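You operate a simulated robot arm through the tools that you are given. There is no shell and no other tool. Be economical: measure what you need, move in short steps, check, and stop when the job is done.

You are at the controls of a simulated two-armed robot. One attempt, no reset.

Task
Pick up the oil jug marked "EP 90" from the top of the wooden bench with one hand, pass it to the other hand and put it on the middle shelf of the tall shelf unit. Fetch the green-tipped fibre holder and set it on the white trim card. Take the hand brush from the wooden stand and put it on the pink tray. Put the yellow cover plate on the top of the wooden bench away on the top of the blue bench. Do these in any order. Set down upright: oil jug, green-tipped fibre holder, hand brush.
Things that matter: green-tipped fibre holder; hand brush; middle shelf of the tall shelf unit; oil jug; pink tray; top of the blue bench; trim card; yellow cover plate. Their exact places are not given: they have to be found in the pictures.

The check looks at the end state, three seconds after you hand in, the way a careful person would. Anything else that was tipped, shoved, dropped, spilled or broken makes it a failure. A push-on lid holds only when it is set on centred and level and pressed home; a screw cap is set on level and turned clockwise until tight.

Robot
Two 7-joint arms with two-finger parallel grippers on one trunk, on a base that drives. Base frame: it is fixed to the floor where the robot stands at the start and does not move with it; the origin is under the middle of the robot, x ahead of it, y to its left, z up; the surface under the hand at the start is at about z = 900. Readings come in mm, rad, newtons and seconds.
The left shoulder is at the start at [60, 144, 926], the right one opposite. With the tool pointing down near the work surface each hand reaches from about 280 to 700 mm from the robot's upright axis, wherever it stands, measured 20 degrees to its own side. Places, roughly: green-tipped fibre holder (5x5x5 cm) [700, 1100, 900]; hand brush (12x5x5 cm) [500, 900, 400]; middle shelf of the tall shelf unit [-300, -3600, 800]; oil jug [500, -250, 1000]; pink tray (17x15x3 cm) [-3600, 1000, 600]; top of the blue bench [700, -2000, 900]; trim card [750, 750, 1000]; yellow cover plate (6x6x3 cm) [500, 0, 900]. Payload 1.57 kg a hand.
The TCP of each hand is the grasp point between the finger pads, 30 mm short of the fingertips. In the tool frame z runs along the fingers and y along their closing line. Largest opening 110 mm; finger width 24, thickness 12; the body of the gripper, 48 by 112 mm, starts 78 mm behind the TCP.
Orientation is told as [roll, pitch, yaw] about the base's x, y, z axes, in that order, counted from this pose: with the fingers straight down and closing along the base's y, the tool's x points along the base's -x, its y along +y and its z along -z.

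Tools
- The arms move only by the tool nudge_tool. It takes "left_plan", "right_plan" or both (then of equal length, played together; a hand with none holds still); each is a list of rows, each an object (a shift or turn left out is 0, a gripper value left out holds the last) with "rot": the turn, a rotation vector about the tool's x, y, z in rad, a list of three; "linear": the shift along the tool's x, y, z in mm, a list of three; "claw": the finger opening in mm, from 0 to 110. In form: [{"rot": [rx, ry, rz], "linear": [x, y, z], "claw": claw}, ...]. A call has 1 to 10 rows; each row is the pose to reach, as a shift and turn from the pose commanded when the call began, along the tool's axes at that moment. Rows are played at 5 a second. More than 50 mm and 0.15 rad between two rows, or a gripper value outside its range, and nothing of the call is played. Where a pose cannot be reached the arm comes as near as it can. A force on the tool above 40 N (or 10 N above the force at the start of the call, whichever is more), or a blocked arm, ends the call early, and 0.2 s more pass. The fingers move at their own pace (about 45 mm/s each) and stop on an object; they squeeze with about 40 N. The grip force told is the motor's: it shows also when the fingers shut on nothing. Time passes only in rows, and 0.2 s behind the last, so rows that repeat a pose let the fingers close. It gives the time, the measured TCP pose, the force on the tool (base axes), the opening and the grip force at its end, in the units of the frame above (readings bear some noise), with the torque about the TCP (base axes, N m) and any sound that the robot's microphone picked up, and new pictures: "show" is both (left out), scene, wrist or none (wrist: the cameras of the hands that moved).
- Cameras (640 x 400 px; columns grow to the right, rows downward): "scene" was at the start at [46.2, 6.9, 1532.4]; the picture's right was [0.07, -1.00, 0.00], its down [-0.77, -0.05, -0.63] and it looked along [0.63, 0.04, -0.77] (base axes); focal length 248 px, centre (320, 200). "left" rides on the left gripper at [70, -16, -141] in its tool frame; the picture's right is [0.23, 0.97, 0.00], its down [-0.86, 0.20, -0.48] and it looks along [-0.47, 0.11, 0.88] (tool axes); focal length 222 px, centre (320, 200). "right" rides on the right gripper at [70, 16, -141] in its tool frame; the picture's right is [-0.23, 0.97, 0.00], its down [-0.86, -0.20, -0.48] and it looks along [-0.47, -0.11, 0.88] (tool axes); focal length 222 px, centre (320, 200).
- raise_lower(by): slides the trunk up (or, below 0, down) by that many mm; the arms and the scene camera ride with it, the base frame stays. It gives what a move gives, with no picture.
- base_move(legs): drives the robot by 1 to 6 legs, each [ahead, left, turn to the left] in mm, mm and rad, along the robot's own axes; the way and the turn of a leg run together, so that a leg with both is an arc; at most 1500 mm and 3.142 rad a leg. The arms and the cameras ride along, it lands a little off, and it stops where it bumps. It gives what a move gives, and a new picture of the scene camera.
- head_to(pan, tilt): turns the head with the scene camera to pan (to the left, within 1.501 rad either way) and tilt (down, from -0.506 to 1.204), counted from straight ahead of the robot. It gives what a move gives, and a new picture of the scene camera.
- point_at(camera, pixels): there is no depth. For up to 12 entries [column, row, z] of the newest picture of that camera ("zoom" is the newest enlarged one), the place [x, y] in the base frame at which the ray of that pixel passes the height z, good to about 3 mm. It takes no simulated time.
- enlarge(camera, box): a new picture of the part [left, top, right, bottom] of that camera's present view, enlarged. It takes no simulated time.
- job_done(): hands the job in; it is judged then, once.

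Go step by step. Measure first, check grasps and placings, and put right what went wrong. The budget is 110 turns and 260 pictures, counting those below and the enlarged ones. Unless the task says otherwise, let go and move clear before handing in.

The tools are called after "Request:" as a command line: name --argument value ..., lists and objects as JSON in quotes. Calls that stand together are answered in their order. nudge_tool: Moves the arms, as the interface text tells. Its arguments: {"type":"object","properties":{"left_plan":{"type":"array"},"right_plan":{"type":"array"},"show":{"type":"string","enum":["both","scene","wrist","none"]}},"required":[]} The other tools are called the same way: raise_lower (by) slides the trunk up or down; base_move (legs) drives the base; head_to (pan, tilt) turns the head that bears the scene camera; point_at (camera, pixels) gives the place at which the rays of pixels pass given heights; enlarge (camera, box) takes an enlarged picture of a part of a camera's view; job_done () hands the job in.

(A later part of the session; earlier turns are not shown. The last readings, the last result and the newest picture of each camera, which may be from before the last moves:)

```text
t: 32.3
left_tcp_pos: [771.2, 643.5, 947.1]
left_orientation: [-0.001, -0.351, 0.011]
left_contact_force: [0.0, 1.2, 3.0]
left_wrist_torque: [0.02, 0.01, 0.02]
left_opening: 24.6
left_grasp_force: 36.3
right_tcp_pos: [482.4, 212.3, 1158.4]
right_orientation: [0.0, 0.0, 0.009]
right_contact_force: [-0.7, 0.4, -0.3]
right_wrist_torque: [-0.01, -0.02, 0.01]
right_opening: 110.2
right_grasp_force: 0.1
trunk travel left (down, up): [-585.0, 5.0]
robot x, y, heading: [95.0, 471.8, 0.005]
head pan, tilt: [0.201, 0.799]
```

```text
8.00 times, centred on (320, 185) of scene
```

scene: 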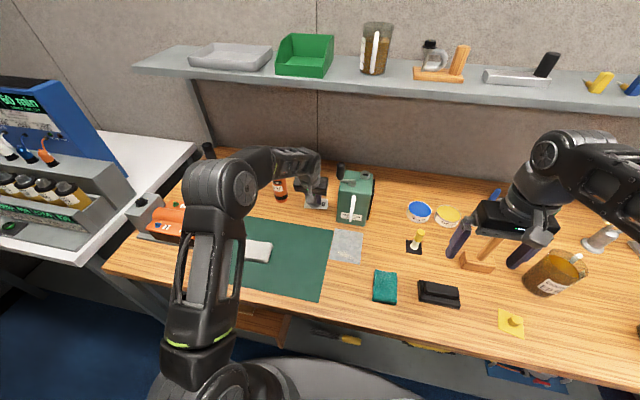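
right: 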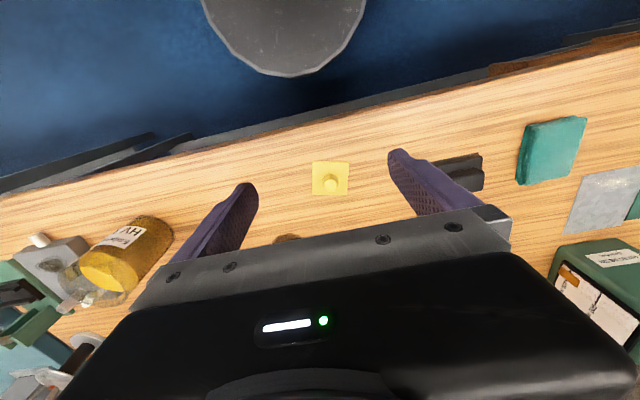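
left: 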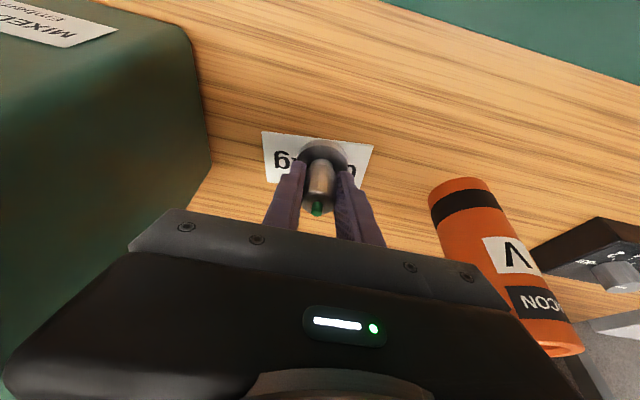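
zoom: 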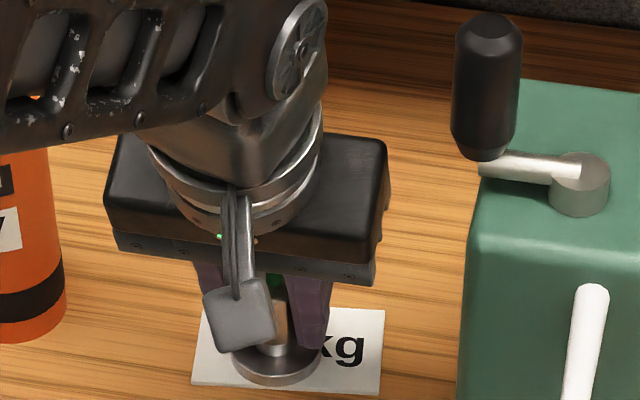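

Nearly touching but the flange sits close to the card's front edge; I'll shift 9 mm further on and set down.

Request:
nudge_tool --left_plan '[{"linear": [-1, -1, -4]}, {"linear": [-10, -1, -1]}, {"linear": [-9, -1, 3]}, {"linear": [-8, -1, 5]}, {"linear": [-8, -1, 7]}]'

Request:
enlarge --camera "scene" --box '[280, 160, 360, 210]'

```text
t: 33.5
left_tcp_pos: [779.7, 643.0, 945.3]
left_orientation: [0.001, -0.356, 0.009]
left_contact_force: [-2.6, 2.7, 16.5]
left_wrist_torque: [0.15, 0.07, 0.01]
left_opening: 24.5
left_grasp_force: 36.6
right_tcp_pos: [481.8, 213.4, 1159.8]
right_orientation: [0.0, -0.001, 0.009]
right_contact_force: [-0.3, -1.0, 0.3]
right_wrist_torque: [0.03, -0.03, -0.04]
right_opening: 110.0
right_grasp_force: 0.1
trunk travel left (down, up): [-585.0, 5.0]
robot x, y, heading: [94.2, 467.6, 0.011]
head pan, tilt: [0.201, 0.799]
```

scene: 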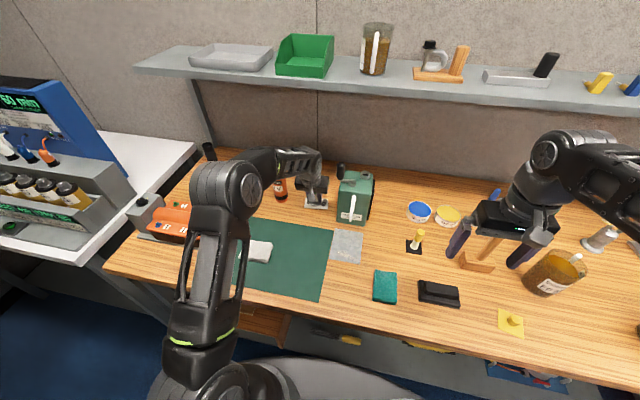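
left: 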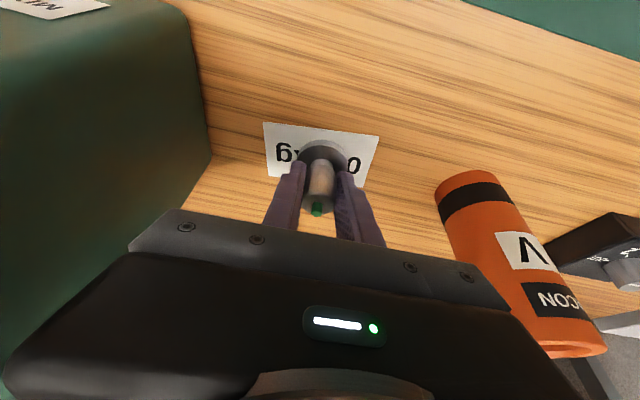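

```text
8.00 times, centred on (320, 185) of scene
```

zoom: 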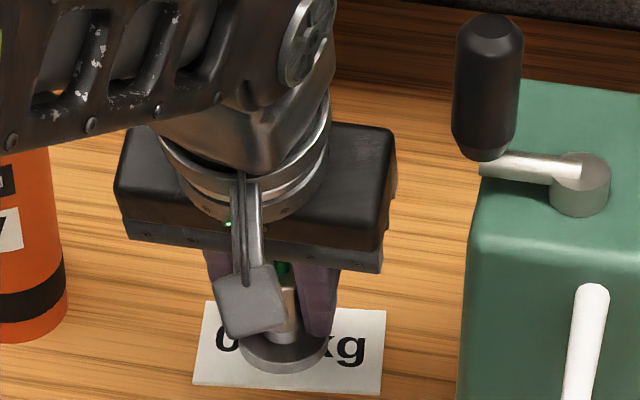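

Firm contact (16 N), flange fully on the card. Release, wait, back out along the fingers.

Request:
nudge_tool --left_plan '[{"linear": [0, 0, -1], "claw": 60}, {"linear": [0, 0, -1]}, {"linear": [0, 0, -1]}, {"linear": [0, 0, -40]}, {"linear": [0, 0, -85]}, {"linear": [0, 0, -130]}, {"linear": [40, 0, -155]}, {"linear": [85, 0, -170]}, {"linear": [130, 0, -185]}, {"linear": [170, 0, -200]}]'

Request:
enlarge --camera "scene" --box '[280, 160, 360, 210]'

```text
t: 35.7
left_tcp_pos: [550.6, 640.8, 1070.2]
left_orientation: [0.0, -0.351, 0.011]
left_contact_force: [-0.9, -0.8, 0.7]
left_wrist_torque: [0.0, -0.03, 0.01]
left_opening: 59.7
left_grasp_force: 0.0
right_tcp_pos: [480.9, 211.5, 1160.0]
right_orientation: [-0.002, -0.001, 0.008]
right_contact_force: [1.0, -0.4, -0.3]
right_wrist_torque: [-0.06, 0.02, 0.0]
right_opening: 110.3
right_grasp_force: 0.0
trunk travel left (down, up): [-585.0, 5.0]
robot x, y, heading: [94.2, 469.4, 0.011]
head pan, tilt: [0.201, 0.799]
```

scene: 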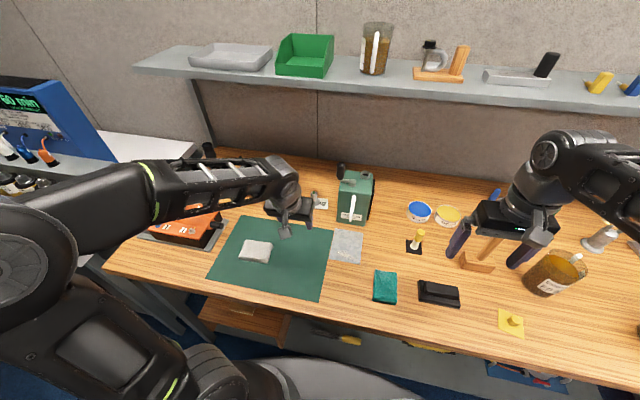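
left: 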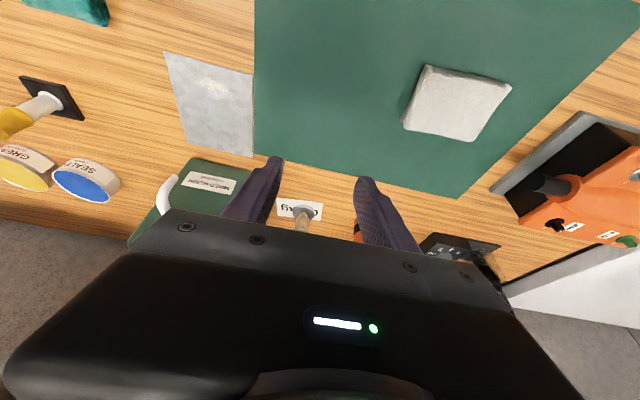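

```text
8.00 times, centred on (320, 185) of scene
```

zoom: 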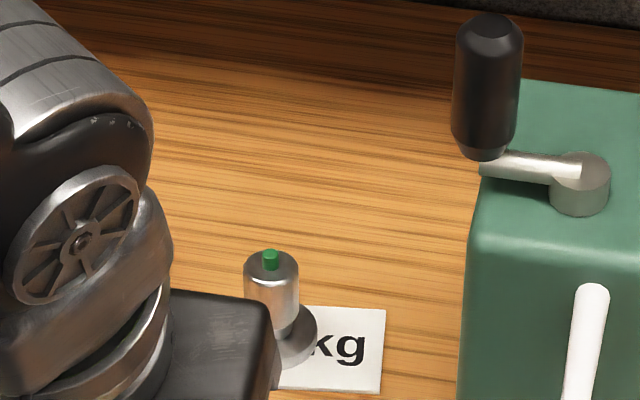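

The holder stands upright on the card. Next the brush: it lies under the bench overhang, so I back off, shift left to its line, then lower the trunk.

Request:
base_move --legs '[[-400, 0, 0], [0, 300, 0]]'

Request:
raise_lower --by -500

Request:
nudge_tool --left_plan '[{"rot": [0, 0.12, 0]}, {"rot": [0, 0.24, 0]}, {"rot": [0, 0.351, 0]}]'

```text
t: 39.8
left_tcp_pos: [164.0, 931.9, 1068.9]
left_orientation: [0.0, -0.35, 0.0]
left_contact_force: [-0.5, -1.3, 0.0]
left_wrist_torque: [-0.01, -0.02, -0.02]
left_opening: 60.1
left_grasp_force: 0.2
right_tcp_pos: [89.9, 505.6, 1158.3]
right_orientation: [0.001, 0.001, 0.002]
right_contact_force: [-0.8, 0.4, 0.8]
right_wrist_torque: [-0.06, 0.03, -0.01]
right_opening: 109.9
right_grasp_force: 0.1
trunk travel left (down, up): [-585.0, 5.0]
robot x, y, heading: [-299.3, 764.6, 0.0]
head pan, tilt: [0.201, 0.799]
```

scene: 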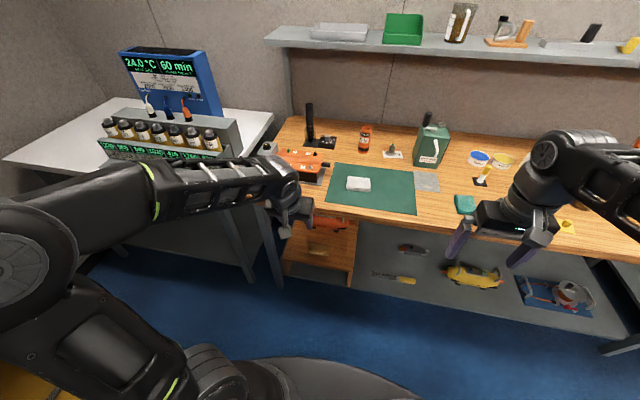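

```text
refused: -500 is not a number from -400 to 400
```

```text
t: 40.6
left_tcp_pos: [163.5, 931.3, 1069.1]
left_orientation: [0.002, 0.003, 0.001]
left_contact_force: [0.5, -0.4, -0.5]
left_wrist_torque: [-0.01, -0.01, 0.01]
left_opening: 60.1
left_grasp_force: 0.0
right_tcp_pos: [89.9, 503.7, 1158.4]
right_orientation: [-0.001, 0.001, 0.002]
right_contact_force: [0.4, 0.1, -0.3]
right_wrist_torque: [0.0, 0.01, -0.05]
right_opening: 109.8
right_grasp_force: 0.1
trunk travel left (down, up): [-585.0, 5.0]
robot x, y, heading: [-301.0, 764.4, 0.004]
head pan, tilt: [0.201, 0.799]
```

scene: 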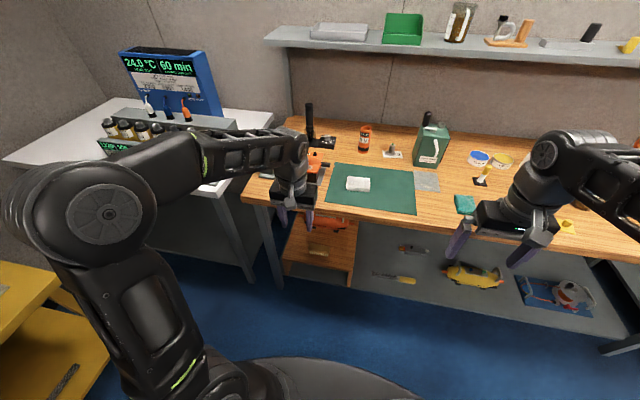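
left: 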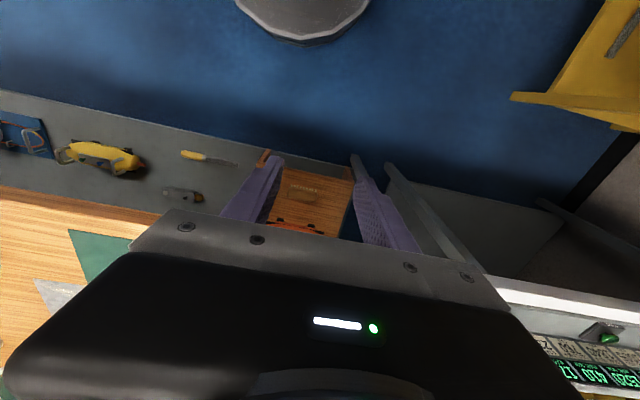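

Lower the trunk in two steps, then turn the left hand a quarter about its own axis so the fingers close across the brush.

Request:
raise_lower --by -400

Request:
raise_lower --by -120

Request:
nudge_tool --left_plan '[{"rot": [0, 0, 0.157], "claw": 80, "linear": [10, 0, 0]}, {"rot": [0, 0, 0.3], "linear": [20, 0, 0]}, {"rot": [0, 0, 0.45], "linear": [30, 0, 0]}, {"rot": [0, 0, 0.6], "linear": [40, 0, 0]}, {"rot": [0, 0, 0.75]}, {"rot": [0, 0, 0.9]}, {"rot": [0, 0, 1.05]}, {"rot": [0, 0, 1.2]}, {"rot": [0, 0, 1.35]}, {"rot": [0, 0, 1.5]}]'

```text
t: 44.4
left_tcp_pos: [163.3, 931.5, 669.8]
left_orientation: [-0.001, 0.001, 0.002]
left_contact_force: [-0.8, -0.3, -0.9]
left_wrist_torque: [0.0, 0.02, -0.01]
left_opening: 60.2
left_grasp_force: 0.1
right_tcp_pos: [89.7, 505.6, 758.6]
right_orientation: [0.0, -0.001, 0.002]
right_contact_force: [1.1, 0.0, 0.1]
right_wrist_torque: [0.01, -0.01, 0.01]
right_opening: 110.2
right_grasp_force: 0.1
trunk travel left (down, up): [-185.0, 405.0]
robot x, y, heading: [-300.1, 766.8, 0.004]
head pan, tilt: [0.201, 0.799]
```

```text
t: 45.9
left_tcp_pos: [162.7, 931.0, 548.5]
left_orientation: [-0.001, 0.001, 0.002]
left_contact_force: [0.0, -0.1, 0.2]
left_wrist_torque: [-0.05, 0.03, -0.02]
left_opening: 60.3
left_grasp_force: 0.1
right_tcp_pos: [91.1, 504.3, 638.6]
right_orientation: [-0.002, -0.001, 0.001]
right_contact_force: [-1.0, 0.1, 0.4]
right_wrist_torque: [0.0, -0.01, -0.02]
right_opening: 110.0
right_grasp_force: 0.0
trunk travel left (down, up): [-65.0, 525.0]
robot x, y, heading: [-300.2, 763.6, 0.005]
head pan, tilt: [0.201, 0.799]
```

```text
refused: row 1 steps farther than a row can; nothing moved
```

Request:
nudge_tool --left_plan '[{"rot": [0, 0, 0.149], "claw": 80}, {"rot": [0, 0, 0.298]}, {"rot": [0, 0, 0.447]}, {"rot": [0, 0, 0.596]}, {"rot": [0, 0, 0.745]}, {"rot": [0, 0, 0.894]}, {"rot": [0, 0, 1.043]}, {"rot": [0, 0, 1.192]}, {"rot": [0, 0, 1.341]}, {"rot": [0, 0, 1.49]}]'

Request:
enlarge --camera "scene" --box '[210, 80, 450, 230]'

```text
t: 48.1
left_tcp_pos: [163.7, 931.5, 549.2]
left_orientation: [-0.001, 0.003, -1.491]
left_contact_force: [-0.1, 0.9, 0.5]
left_wrist_torque: [0.03, 0.0, -0.01]
left_opening: 79.9
left_grasp_force: 0.1
right_tcp_pos: [90.7, 503.1, 639.2]
right_orientation: [0.001, 0.001, 0.002]
right_contact_force: [0.3, -0.4, -0.2]
right_wrist_torque: [-0.02, 0.02, 0.01]
right_opening: 110.0
right_grasp_force: 0.1
trunk travel left (down, up): [-65.0, 525.0]
robot x, y, heading: [-297.0, 763.0, -0.002]
head pan, tilt: [0.201, 0.799]
```

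scene: 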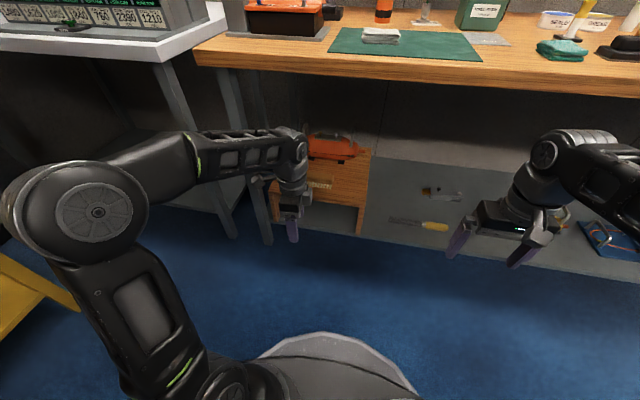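
left: 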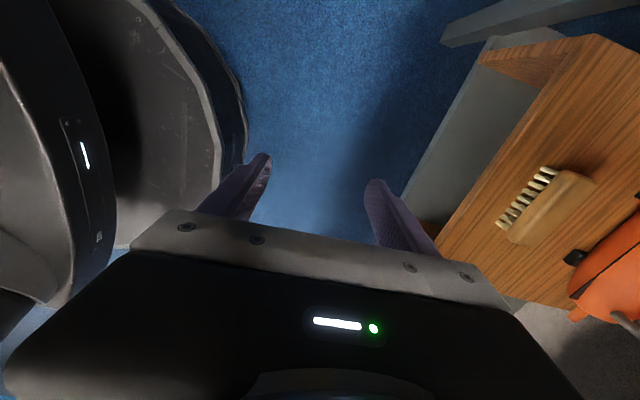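

```text
2.67 times, centred on (330, 155) of scene
```

zoom: 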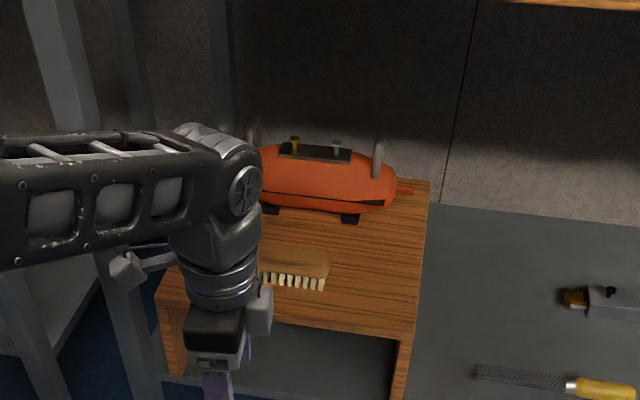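

Bristles point down (upright). I'll triangulate brush height using both cameras.

Request:
point_at --camera "zoom" --pixels '[[324, 291, 380], [324, 291, 400], [324, 291, 420], [329, 257, 430], [329, 257, 450], [329, 257, 470], [415, 333, 380], [415, 333, 400], [415, 333, 420], [345, 222, 400], [275, 210, 400]]'

Request:
point_at --camera "left" --pixels '[[499, 222, 380], [499, 222, 400], [499, 222, 420], [548, 168, 400], [516, 243, 430], [516, 243, 450], [553, 249, 430], [553, 249, 450], [596, 184, 430], [596, 184, 450], [566, 170, 450], [570, 258, 400]]'

Request:
enlarge --camera "left" --box '[440, 110, 640, 290]'

```text
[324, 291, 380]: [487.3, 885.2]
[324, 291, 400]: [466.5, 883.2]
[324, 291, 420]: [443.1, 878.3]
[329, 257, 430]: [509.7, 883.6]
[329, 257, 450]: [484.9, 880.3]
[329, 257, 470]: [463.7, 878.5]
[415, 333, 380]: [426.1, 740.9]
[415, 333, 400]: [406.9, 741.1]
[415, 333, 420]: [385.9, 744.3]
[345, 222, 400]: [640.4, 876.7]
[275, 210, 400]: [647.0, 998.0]
```

```text
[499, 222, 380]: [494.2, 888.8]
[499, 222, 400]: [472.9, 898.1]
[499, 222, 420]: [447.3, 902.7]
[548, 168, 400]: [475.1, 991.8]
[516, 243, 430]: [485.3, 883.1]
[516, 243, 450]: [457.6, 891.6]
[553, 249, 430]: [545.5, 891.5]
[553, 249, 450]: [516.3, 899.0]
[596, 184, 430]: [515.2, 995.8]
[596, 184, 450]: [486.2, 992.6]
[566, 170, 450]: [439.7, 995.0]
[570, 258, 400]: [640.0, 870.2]
```

```text
2.22 times, centred on (540, 200) of left
```

zoom: 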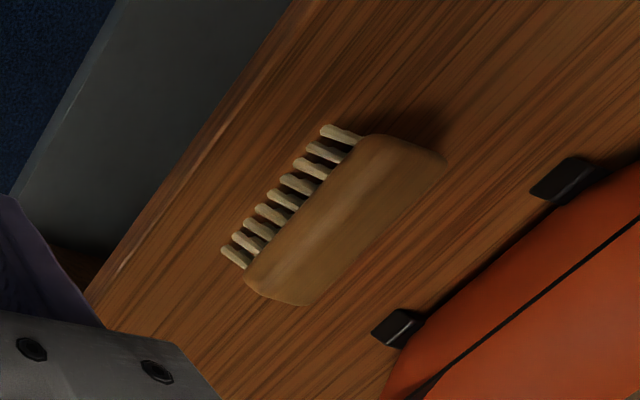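

Request:
point_at --camera "zoom" --pixels '[[372, 136, 450], [445, 158, 450], [445, 158, 430], [308, 304, 450], [308, 304, 430], [247, 280, 425], [262, 258, 450], [345, 225, 450]]'

```text
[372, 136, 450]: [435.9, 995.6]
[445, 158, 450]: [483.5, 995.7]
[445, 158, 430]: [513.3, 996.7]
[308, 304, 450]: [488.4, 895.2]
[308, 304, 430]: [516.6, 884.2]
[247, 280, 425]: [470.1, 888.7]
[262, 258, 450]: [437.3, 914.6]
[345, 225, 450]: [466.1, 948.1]
```

Brush centre ≈ [492,940], wood about z 422–450. Check the bench top's underside height before going under it.

Request:
point_at --camera "scene" --pixels '[[420, 78, 900], [420, 96, 900], [420, 96, 860], [420, 96, 840], [420, 96, 820], [300, 72, 900], [300, 72, 850]]'

Request:
enlarge --camera "scene" --box '[300, 30, 460, 130]'

```text
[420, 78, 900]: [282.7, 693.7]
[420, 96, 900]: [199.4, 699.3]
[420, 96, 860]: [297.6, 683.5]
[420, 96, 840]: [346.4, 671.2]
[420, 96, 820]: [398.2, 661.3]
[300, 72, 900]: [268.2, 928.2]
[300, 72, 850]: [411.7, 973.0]
```

```text
4.00 times, centred on (380, 80) of scene
```

zoom: 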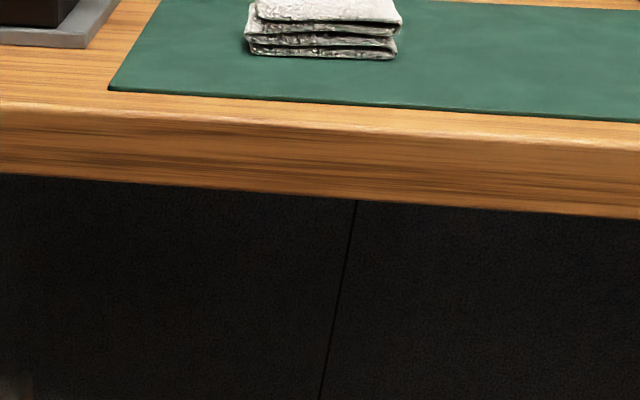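

Underside is about z 868, so there is room. Lower the hand to z≈500 and drive 200 mm ahead.

Request:
nudge_tool --left_plan '[{"rot": [0, 0, 0.04], "linear": [0, 0, 25]}, {"rot": [0, 0, 0.08], "linear": [0, 0, 50]}]' --show "none"

Request:
base_move --legs '[[200, 0, 0]]'

Request:
enlarge --camera "left" --box '[0, 0, 640, 400]'

```text
t: 48.7
left_tcp_pos: [161.9, 930.6, 499.8]
left_orientation: [-0.001, 0.0, -1.57]
left_contact_force: [-0.2, -0.1, 0.3]
left_wrist_torque: [-0.01, -0.02, 0.03]
left_opening: 80.2
left_grasp_force: 0.1
right_tcp_pos: [90.1, 503.6, 639.1]
right_orientation: [0.001, 0.001, 0.001]
right_contact_force: [0.4, 0.7, 0.1]
right_wrist_torque: [-0.02, -0.02, 0.05]
right_opening: 109.8
right_grasp_force: 0.1
trunk travel left (down, up): [-65.0, 525.0]
robot x, y, heading: [-300.3, 764.1, 0.006]
head pan, tilt: [0.201, 0.799]
```

```text
t: 50.3
left_tcp_pos: [363.6, 930.8, 498.6]
left_orientation: [-0.003, -0.001, -1.567]
left_contact_force: [-0.3, 0.3, 0.3]
left_wrist_torque: [0.0, 0.01, -0.02]
left_opening: 79.8
left_grasp_force: 0.1
right_tcp_pos: [290.2, 504.7, 639.3]
right_orientation: [0.001, -0.001, 0.0]
right_contact_force: [-0.3, 0.0, -0.5]
right_wrist_torque: [0.0, -0.01, -0.01]
right_opening: 110.1
right_grasp_force: 0.0
trunk travel left (down, up): [-65.0, 525.0]
robot x, y, heading: [-97.3, 766.1, 0.001]
head pan, tilt: [0.201, 0.799]
```

scene: 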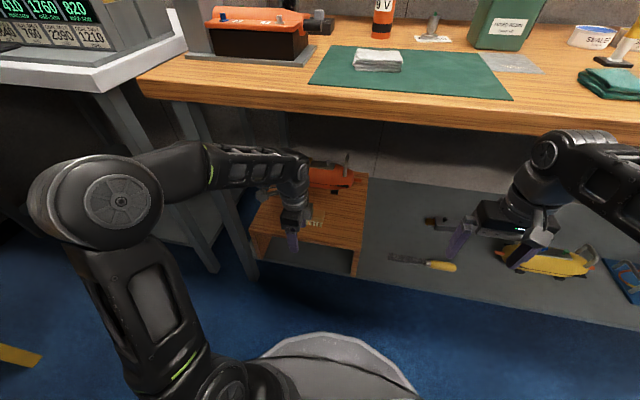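

```text
1.00 times, centred on (320, 200) of left (not enlarged: the box is as wide or as high as the picture)
```

zoom: 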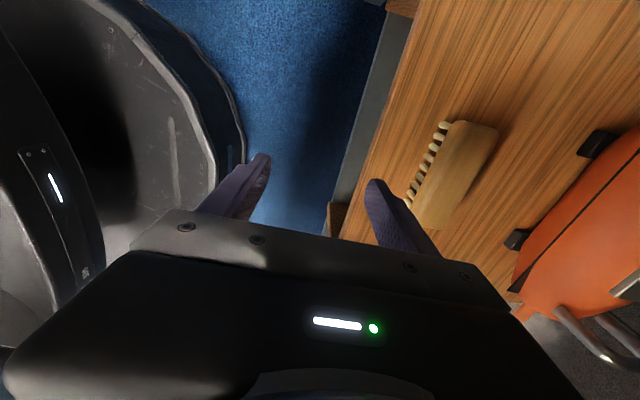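

The brush is now in good view of the left camera; measure its top corners.

Request:
point_at --camera "left" --pixels '[[452, 121, 448], [498, 130, 448], [498, 130, 430], [416, 222, 448], [440, 230, 448], [440, 230, 430], [405, 203, 402], [438, 124, 402], [520, 240, 402]]'

```text
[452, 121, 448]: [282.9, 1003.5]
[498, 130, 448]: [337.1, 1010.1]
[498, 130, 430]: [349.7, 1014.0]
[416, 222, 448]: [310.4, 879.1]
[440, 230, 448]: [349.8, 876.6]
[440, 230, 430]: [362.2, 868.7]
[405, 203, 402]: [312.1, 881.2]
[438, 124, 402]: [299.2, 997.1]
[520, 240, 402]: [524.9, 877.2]
```

Request:
point_at --camera "zoom" --pixels '[[452, 121, 448], [498, 130, 448], [498, 130, 430], [416, 222, 448], [440, 230, 448], [440, 230, 430], [405, 203, 402], [438, 124, 402], [520, 240, 402]]'

```text
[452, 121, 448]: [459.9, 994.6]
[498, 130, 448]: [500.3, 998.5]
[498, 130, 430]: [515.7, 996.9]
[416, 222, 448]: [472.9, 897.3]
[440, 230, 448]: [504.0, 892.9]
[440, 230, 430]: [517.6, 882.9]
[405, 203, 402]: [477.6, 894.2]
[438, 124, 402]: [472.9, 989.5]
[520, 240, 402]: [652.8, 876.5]
```

Brush centre ≈ [491,942]. Slide the hand over it (tool y = base +x, tool x = base +y), staying at z 500.

Request:
nudge_tool --left_plan '[{"linear": [4, 45, 0]}, {"linear": [8, 90, 0]}, {"linear": [11, 127, 0]}]'

Request:
enlarge --camera "scene" --box '[210, 80, 450, 230]'

```text
t: 51.1
left_tcp_pos: [489.4, 944.4, 497.4]
left_orientation: [-0.001, -0.001, -1.568]
left_contact_force: [0.1, 0.0, -0.2]
left_wrist_torque: [-0.01, -0.01, 0.02]
left_opening: 80.2
left_grasp_force: 0.0
right_tcp_pos: [290.3, 503.7, 638.5]
right_orientation: [-0.001, -0.001, 0.002]
right_contact_force: [0.1, 0.4, 0.4]
right_wrist_torque: [0.01, 0.0, 0.05]
right_opening: 109.9
right_grasp_force: 0.1
trunk travel left (down, up): [-65.0, 525.0]
robot x, y, heading: [-99.8, 765.6, 0.004]
head pan, tilt: [0.201, 0.799]
```

scene: 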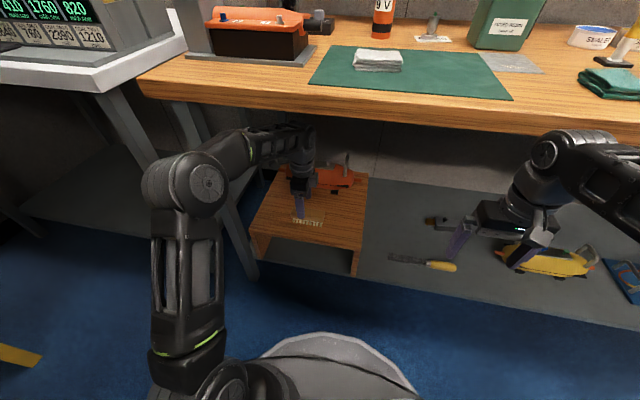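
left: 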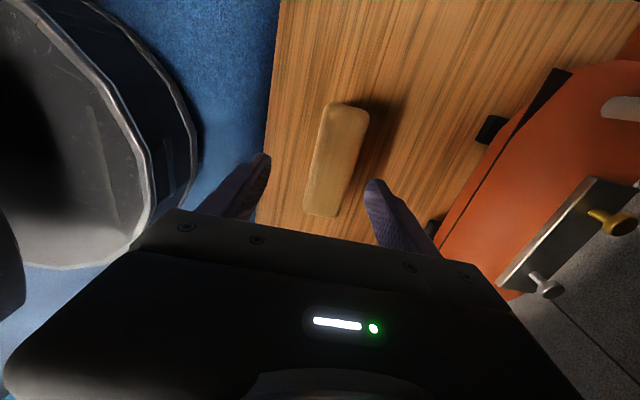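

```text
2.67 times, centred on (330, 155) of scene
```

zoom: 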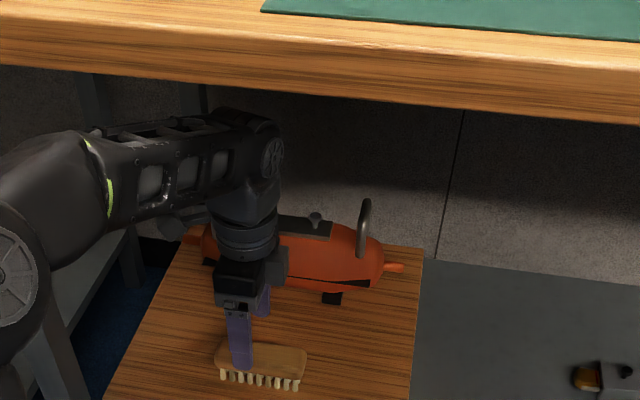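

Brush is between the fingers. Verify centre.

Request:
point_at --camera "left" --pixels '[[327, 103, 448], [368, 112, 448], [305, 212, 448], [335, 217, 448], [336, 158, 448]]'

```text
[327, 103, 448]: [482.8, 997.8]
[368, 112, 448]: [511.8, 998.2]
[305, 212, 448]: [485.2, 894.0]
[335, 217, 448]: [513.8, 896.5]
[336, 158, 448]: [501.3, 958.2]
```

Centre ≈ [497,946]. Adjust and descend to z≈440, then close.

Request:
nudge_tool --left_plan '[{"linear": [2, 7, 20]}, {"linear": [2, 7, 40]}, {"linear": [2, 7, 57]}, {"linear": [2, 7, 57], "claw": 0}, {"linear": [2, 7, 57], "claw": 0}, {"linear": [2, 7, 57], "claw": 0}, {"linear": [2, 7, 57], "claw": 0}]'

Request:
enlarge --camera "scene" --box '[250, 150, 370, 225]'

```text
t: 52.7
left_tcp_pos: [497.5, 944.9, 440.5]
left_orientation: [-0.001, -0.002, -1.566]
left_contact_force: [0.8, 0.7, 0.4]
left_wrist_torque: [0.02, 0.01, -0.02]
left_opening: 43.4
left_grasp_force: 30.1
right_tcp_pos: [290.5, 504.5, 638.3]
right_orientation: [0.0, 0.0, 0.001]
right_contact_force: [0.7, 0.7, 0.0]
right_wrist_torque: [0.01, -0.01, -0.01]
right_opening: 109.8
right_grasp_force: 0.0
trunk travel left (down, up): [-65.0, 525.0]
robot x, y, heading: [-95.0, 760.3, -0.0]
head pan, tilt: [0.201, 0.799]
```

scene: 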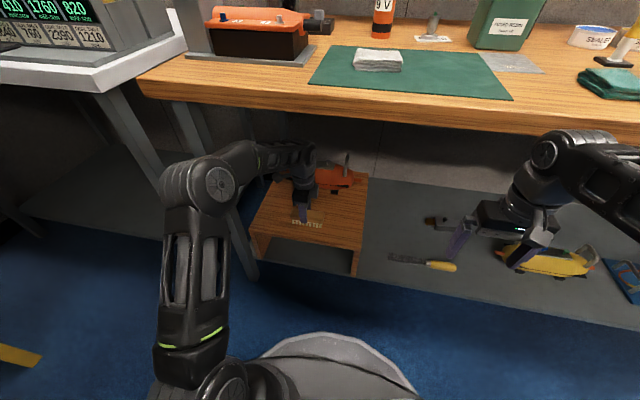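
left: 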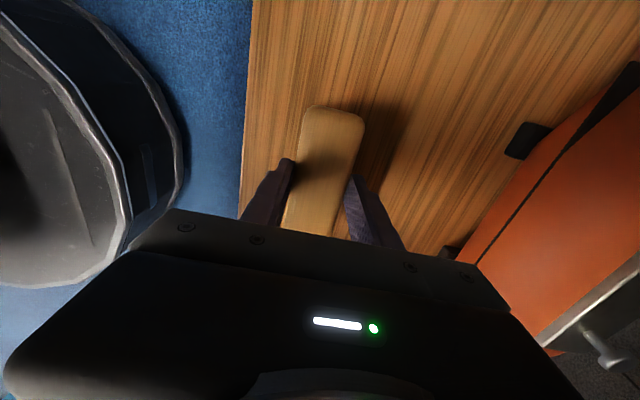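

```text
5.33 times, centred on (310, 188) of scene
```

zoom: 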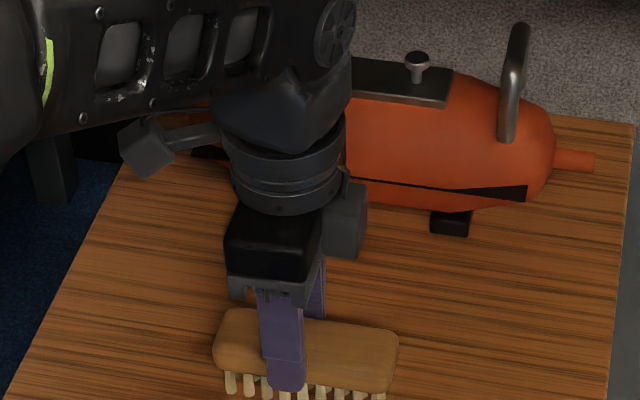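

Brush gripped (43 mm). Lift 60 mm and draw the hand back.

Request:
nudge_tool --left_plan '[{"linear": [0, 0, -30]}, {"linear": [0, 0, -60]}, {"linear": [0, -45, -62]}, {"linear": [0, -90, -62]}, {"linear": [0, -135, -62]}]' --show "wrist"

Request:
base_move --legs '[[-400, 0, 0], [0, 0, 1.57]]'

Request:
raise_lower --by 300

Request:
head_to --pan 1.2 --tilt 0.4

```text
t: 53.9
left_tcp_pos: [362.1, 944.5, 503.1]
left_orientation: [-0.001, 0.001, -1.566]
left_contact_force: [0.5, 1.0, -1.7]
left_wrist_torque: [-0.01, 0.03, 0.02]
left_opening: 43.0
left_grasp_force: 40.0
right_tcp_pos: [289.4, 503.2, 638.6]
right_orientation: [0.0, 0.0, 0.002]
right_contact_force: [0.4, 0.8, -0.1]
right_wrist_torque: [0.01, 0.01, 0.02]
right_opening: 110.2
right_grasp_force: 0.0
trunk travel left (down, up): [-65.0, 525.0]
robot x, y, heading: [-101.0, 761.7, 0.004]
head pan, tilt: [0.201, 0.799]
```

left: 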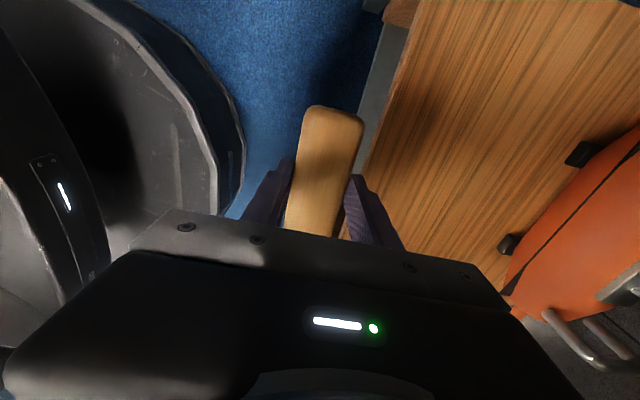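

```text
t: 60.3
left_tcp_pos: [-688.1, 1216.6, 503.9]
left_orientation: [-0.003, 0.001, 0.034]
left_contact_force: [-0.1, 0.1, -1.3]
left_wrist_torque: [-0.01, 0.01, -0.01]
left_opening: 43.2
left_grasp_force: 40.2
right_tcp_pos: [-244.9, 1159.0, 638.8]
right_orientation: [-0.001, 0.0, 1.605]
right_contact_force: [-0.1, 0.1, 0.3]
right_wrist_torque: [0.0, 0.02, 0.03]
right_opening: 110.5
right_grasp_force: 0.0
trunk travel left (down, up): [-65.0, 525.0]
robot x, y, heading: [-492.1, 760.8, 1.606]
head pan, tilt: [0.201, 0.799]
```

scene: 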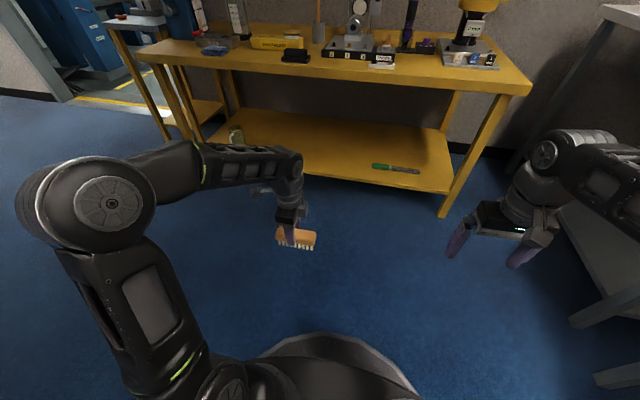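

```text
t: 63.3
left_tcp_pos: [-688.4, 1218.0, 803.8]
left_orientation: [-0.001, 0.001, 0.036]
left_contact_force: [0.1, 0.0, -1.1]
left_wrist_torque: [0.02, -0.01, 0.05]
left_opening: 43.3
left_grasp_force: 40.2
right_tcp_pos: [-245.2, 1160.1, 938.7]
right_orientation: [0.0, -0.001, 1.603]
right_contact_force: [0.5, 0.4, 0.7]
right_wrist_torque: [0.01, 0.0, 0.0]
right_opening: 109.9
right_grasp_force: 0.0
trunk travel left (down, up): [-365.0, 225.0]
robot x, y, heading: [-495.9, 759.0, 1.601]
head pan, tilt: [0.201, 0.799]
```

```text
t: 64.5
left_tcp_pos: [-688.1, 1216.9, 804.7]
left_orientation: [-0.002, 0.0, 0.035]
left_contact_force: [-0.7, -0.5, -1.3]
left_wrist_torque: [0.01, 0.0, -0.02]
left_opening: 43.1
left_grasp_force: 39.6
right_tcp_pos: [-244.5, 1157.9, 939.7]
right_orientation: [-0.001, -0.001, 1.604]
right_contact_force: [0.9, -0.1, 0.1]
right_wrist_torque: [-0.02, 0.01, 0.01]
right_opening: 110.0
right_grasp_force: 0.0
trunk travel left (down, up): [-365.0, 225.0]
robot x, y, heading: [-493.0, 760.0, 1.598]
head pan, tilt: [1.201, 0.4]
```

scene: 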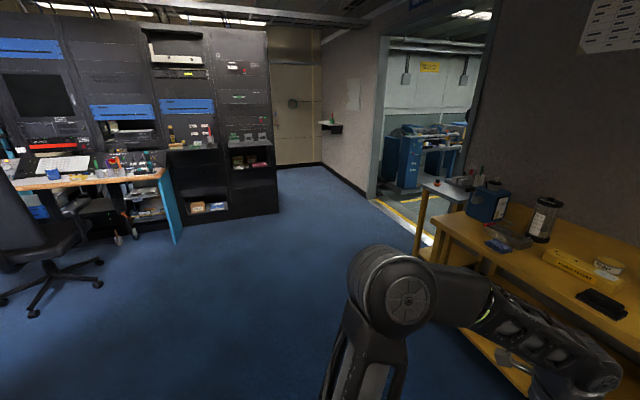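

Robot faces +y now; looking toward −x I see equipment racks and a desk. Enlarge to find the pink tray.

Request:
enlarge --camera "scene" --box '[120, 90, 360, 240]'

Request:
enlarge --camera "scene" --box '[0, 90, 200, 240]'

Request:
point_at --camera "scene" --pixels '[[250, 165, 600], [205, 150, 600], [240, 212, 0], [330, 125, 600], [278, 212, 0], [175, 240, 0]]'

```text
2.67 times, centred on (240, 165) of scene
```

zoom: 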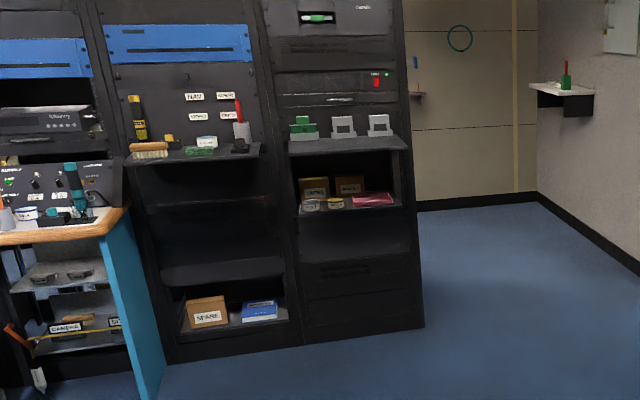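

```text
2.67 times, centred on (100, 165) of scene
```

zoom: 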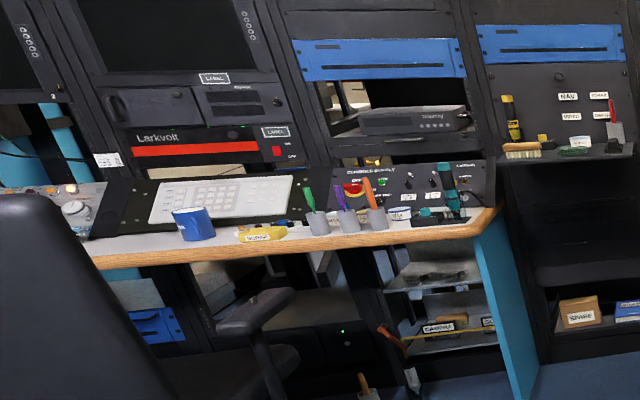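

```text
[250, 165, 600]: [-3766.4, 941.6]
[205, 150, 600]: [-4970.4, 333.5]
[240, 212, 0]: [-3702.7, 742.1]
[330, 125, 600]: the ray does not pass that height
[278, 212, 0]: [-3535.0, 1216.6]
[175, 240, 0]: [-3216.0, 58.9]
```

The pink tray is on a pull-out shelf in the end rack (zoom 370,200). Turn to face −x and check obstacles' positions first.

Request:
point_at --camera "scene" --pixels '[[33, 312, 0], [98, 287, 0], [430, 185, 900], [437, 232, 800], [560, 340, 800], [117, 242, 0]]'

Request:
base_move --legs '[[0, 0, 1.54], [1200, -200, 0]]'

Request:
head_to --pan 0.0 --tilt 0.4

```text
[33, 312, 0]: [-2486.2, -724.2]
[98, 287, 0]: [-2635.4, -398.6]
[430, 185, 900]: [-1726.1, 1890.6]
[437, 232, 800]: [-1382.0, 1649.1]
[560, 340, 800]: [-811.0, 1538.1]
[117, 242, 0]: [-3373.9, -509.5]
```

```text
t: 74.6
left_tcp_pos: [-2178.0, 702.8, 803.2]
left_orientation: [-0.001, 0.0, 1.631]
left_contact_force: [-0.1, -0.4, -0.2]
left_wrist_torque: [-0.02, 0.03, -0.01]
left_opening: 43.4
left_grasp_force: 39.9
right_tcp_pos: [-2132.0, 1146.6, 937.7]
right_orientation: [0.0, -0.001, -3.081]
right_contact_force: [0.5, -0.6, 0.5]
right_wrist_torque: [0.0, 0.01, -0.02]
right_opening: 110.2
right_grasp_force: 0.0
trunk travel left (down, up): [-365.0, 225.0]
robot x, y, heading: [-1726.4, 904.6, -3.082]
head pan, tilt: [1.201, 0.4]
```

scene: 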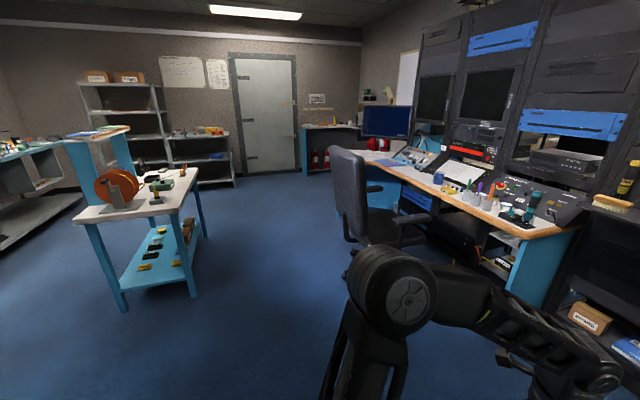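

```text
t: 76.0
left_tcp_pos: [-2178.4, 702.4, 803.6]
left_orientation: [-0.003, 0.0, 1.632]
left_contact_force: [-0.6, 0.0, -0.6]
left_wrist_torque: [-0.04, 0.0, -0.02]
left_opening: 43.0
left_grasp_force: 39.8
right_tcp_pos: [-2131.5, 1146.0, 939.1]
right_orientation: [0.001, 0.001, -3.081]
right_contact_force: [0.6, -0.5, -0.5]
right_wrist_torque: [-0.04, 0.03, -0.02]
right_opening: 109.7
right_grasp_force: 0.0
trunk travel left (down, up): [-365.0, 225.0]
robot x, y, heading: [-1730.1, 909.9, -3.084]
head pan, tilt: [0.0, 0.4]
```

scene: 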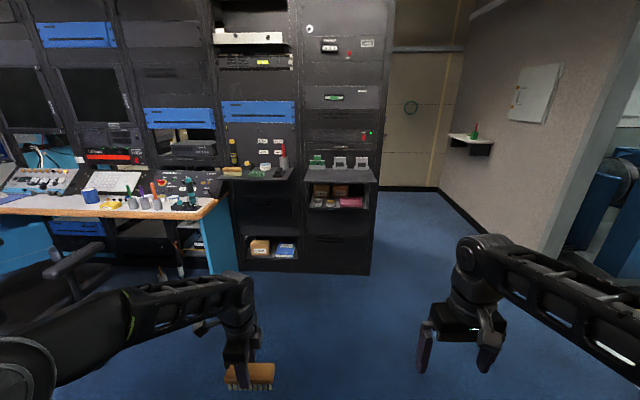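

Facing the rack; tray at about (350,202). Drive 950 mm closer with a small heading correction.

Request:
base_move --legs '[[0, 0, -0.058], [950, 0, 0]]'

Request:
enlarge --camera "scene" --box '[300, 120, 460, 270]'

```text
t: 81.5
left_tcp_pos: [-3149.0, 723.1, 802.7]
left_orientation: [-0.014, 0.005, 1.573]
left_contact_force: [14.4, -2.3, 7.1]
left_wrist_torque: [0.39, 2.33, -0.23]
left_opening: 43.1
left_grasp_force: 40.5
right_tcp_pos: [-3083.4, 1162.4, 940.1]
right_orientation: [-0.001, 0.001, -3.133]
right_contact_force: [-0.5, -0.2, -0.6]
right_wrist_torque: [-0.03, -0.01, 0.0]
right_opening: 109.9
right_grasp_force: 0.0
trunk travel left (down, up): [-365.0, 225.0]
robot x, y, heading: [-2692.1, 906.1, -3.134]
head pan, tilt: [0.0, 0.4]
stopped in leg 2: the robot was blocked; the commanded pose is now the measured one
```

scene: 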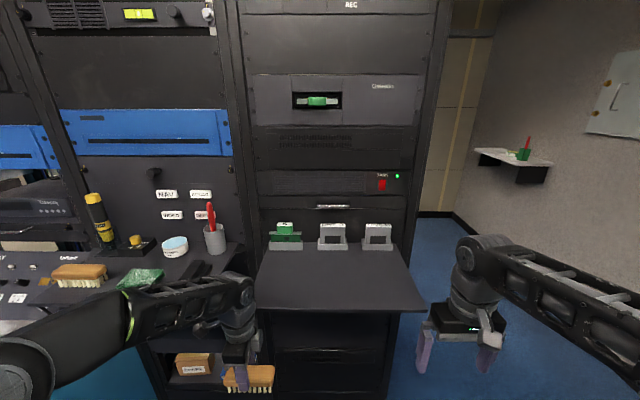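

```text
2.67 times, centred on (380, 195) of scene
```

zoom: 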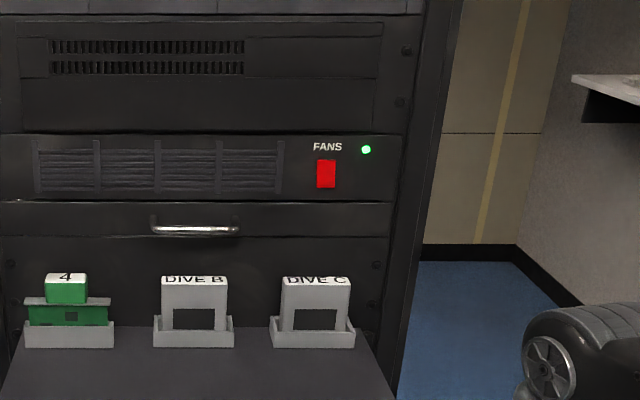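

The left hand bumped the pull-out shelf (14 N). Back off at once and look at what's there.

Request:
base_move --legs '[[-250, 0, 0]]'

Request:
enlarge --camera "scene" --box '[60, 130, 460, 380]'

Request:
enlarge --camera "left" --box '[0, 0, 640, 400]'

```text
t: 83.3
left_tcp_pos: [-2908.3, 723.8, 803.0]
left_orientation: [-0.013, 0.002, 1.581]
left_contact_force: [-0.7, -0.6, -0.8]
left_wrist_torque: [0.02, -0.01, 0.0]
left_opening: 43.1
left_grasp_force: 39.9
right_tcp_pos: [-2846.5, 1164.8, 938.8]
right_orientation: [-0.001, -0.001, -3.13]
right_contact_force: [1.4, 0.8, -0.4]
right_wrist_torque: [0.02, 0.01, 0.0]
right_opening: 109.9
right_grasp_force: 0.1
trunk travel left (down, up): [-365.0, 225.0]
robot x, y, heading: [-2453.8, 906.5, -3.126]
head pan, tilt: [0.0, 0.4]
```

scene: 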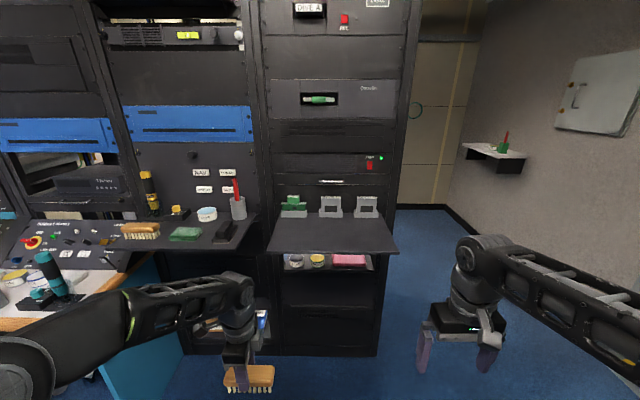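

```text
1.60 times, centred on (260, 255) of scene
```

zoom: 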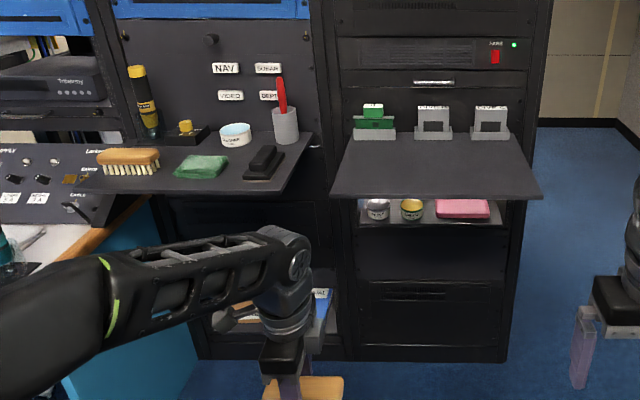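

```text
1.00 times, centred on (320, 200) of left (not enlarged: the box is as wide or as high as the picture)
```

zoom: 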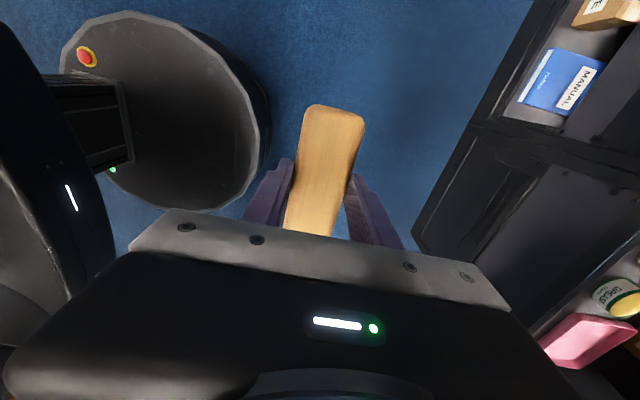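

Nothing seems displaced and the brush is still held. Now measure the tray and the overhanging upper shelf with both cameras.

Request:
point_at --camera "zoom" --pixels '[[540, 346, 600], [578, 315, 600], [633, 322, 600], [585, 368, 600], [540, 346, 630], [578, 315, 630], [633, 322, 630], [585, 368, 630], [540, 346, 660], [578, 315, 660], [633, 322, 660], [413, 230, 600]]'

Request:
point_at --camera "scene" --pixels '[[333, 266, 600], [365, 266, 600], [333, 266, 630], [365, 266, 630], [333, 266, 660], [365, 266, 660], [266, 250, 800], [399, 254, 800], [266, 250, 830], [399, 254, 830], [276, 218, 830], [380, 217, 830]]'

Request:
enlarge --camera "scene" --box '[250, 180, 410, 280]'

```text
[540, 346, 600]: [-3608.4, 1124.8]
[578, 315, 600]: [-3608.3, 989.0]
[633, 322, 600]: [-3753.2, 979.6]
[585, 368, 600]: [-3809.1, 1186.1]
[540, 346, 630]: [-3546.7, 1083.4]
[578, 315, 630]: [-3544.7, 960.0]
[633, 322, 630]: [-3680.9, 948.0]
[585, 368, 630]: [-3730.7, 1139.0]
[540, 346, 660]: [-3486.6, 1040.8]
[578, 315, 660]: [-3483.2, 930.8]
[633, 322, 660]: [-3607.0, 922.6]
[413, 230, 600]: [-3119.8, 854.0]
```

```text
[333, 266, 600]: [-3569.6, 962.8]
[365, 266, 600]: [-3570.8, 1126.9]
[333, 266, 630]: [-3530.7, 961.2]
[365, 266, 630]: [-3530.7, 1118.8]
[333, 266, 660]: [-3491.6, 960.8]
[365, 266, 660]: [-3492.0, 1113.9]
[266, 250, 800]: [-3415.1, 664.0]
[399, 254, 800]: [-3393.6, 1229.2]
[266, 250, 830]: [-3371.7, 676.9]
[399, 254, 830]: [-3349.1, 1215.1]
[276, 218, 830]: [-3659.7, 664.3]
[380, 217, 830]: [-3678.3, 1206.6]
```

```text
4.00 times, centred on (330, 230) of scene
```

zoom: 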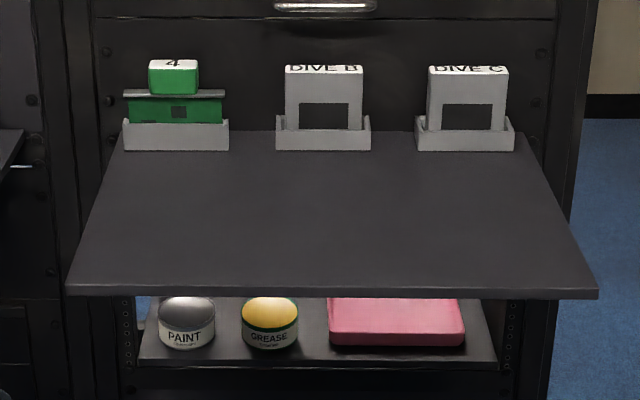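

The tray is well under the upper shelf's overhang, so I need a low view into the niche. Lower the trunk.

Request:
raise_lower --by -360

Request:
head_to --pan 0.0 --tilt 0.25

Request:
enlarge --camera "scene" --box '[230, 130, 430, 255]'

```text
t: 86.8
left_tcp_pos: [-2910.3, 724.4, 442.5]
left_orientation: [-0.015, 0.0, 1.58]
left_contact_force: [0.1, -0.6, -1.4]
left_wrist_torque: [0.01, -0.04, 0.02]
left_opening: 43.2
left_grasp_force: 40.2
right_tcp_pos: [-2846.6, 1163.6, 578.4]
right_orientation: [-0.001, -0.001, -3.129]
right_contact_force: [0.0, 0.6, 0.6]
right_wrist_torque: [-0.02, 0.01, 0.01]
right_opening: 110.1
right_grasp_force: 0.1
trunk travel left (down, up): [-5.0, 585.0]
robot x, y, heading: [-2453.7, 908.9, -3.131]
head pan, tilt: [0.0, 0.4]
```

```text
t: 87.5
left_tcp_pos: [-2909.6, 723.8, 442.6]
left_orientation: [-0.014, 0.001, 1.578]
left_contact_force: [-1.3, -0.4, -1.3]
left_wrist_torque: [0.0, 0.05, -0.01]
left_opening: 42.9
left_grasp_force: 40.1
right_tcp_pos: [-2847.1, 1163.6, 578.6]
right_orientation: [-0.002, 0.0, -3.13]
right_contact_force: [-0.2, -0.1, 0.1]
right_wrist_torque: [0.02, -0.02, 0.02]
right_opening: 109.8
right_grasp_force: 0.0
trunk travel left (down, up): [-5.0, 585.0]
robot x, y, heading: [-2451.4, 908.3, -3.127]
head pan, tilt: [0.0, 0.25]
```

scene: 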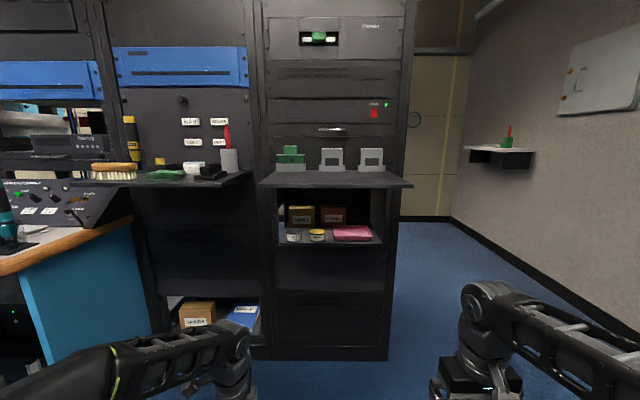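

```text
3.20 times, centred on (330, 192) of scene
```

zoom: 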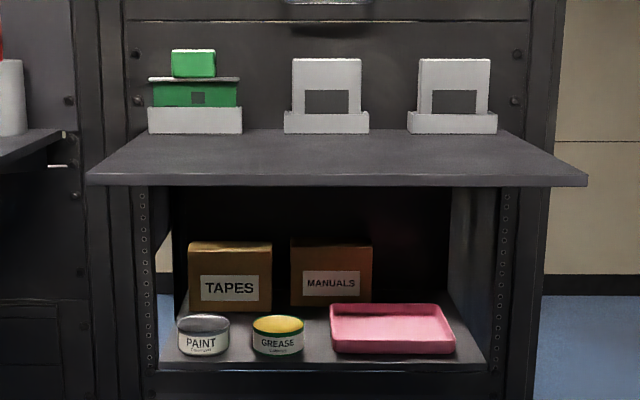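

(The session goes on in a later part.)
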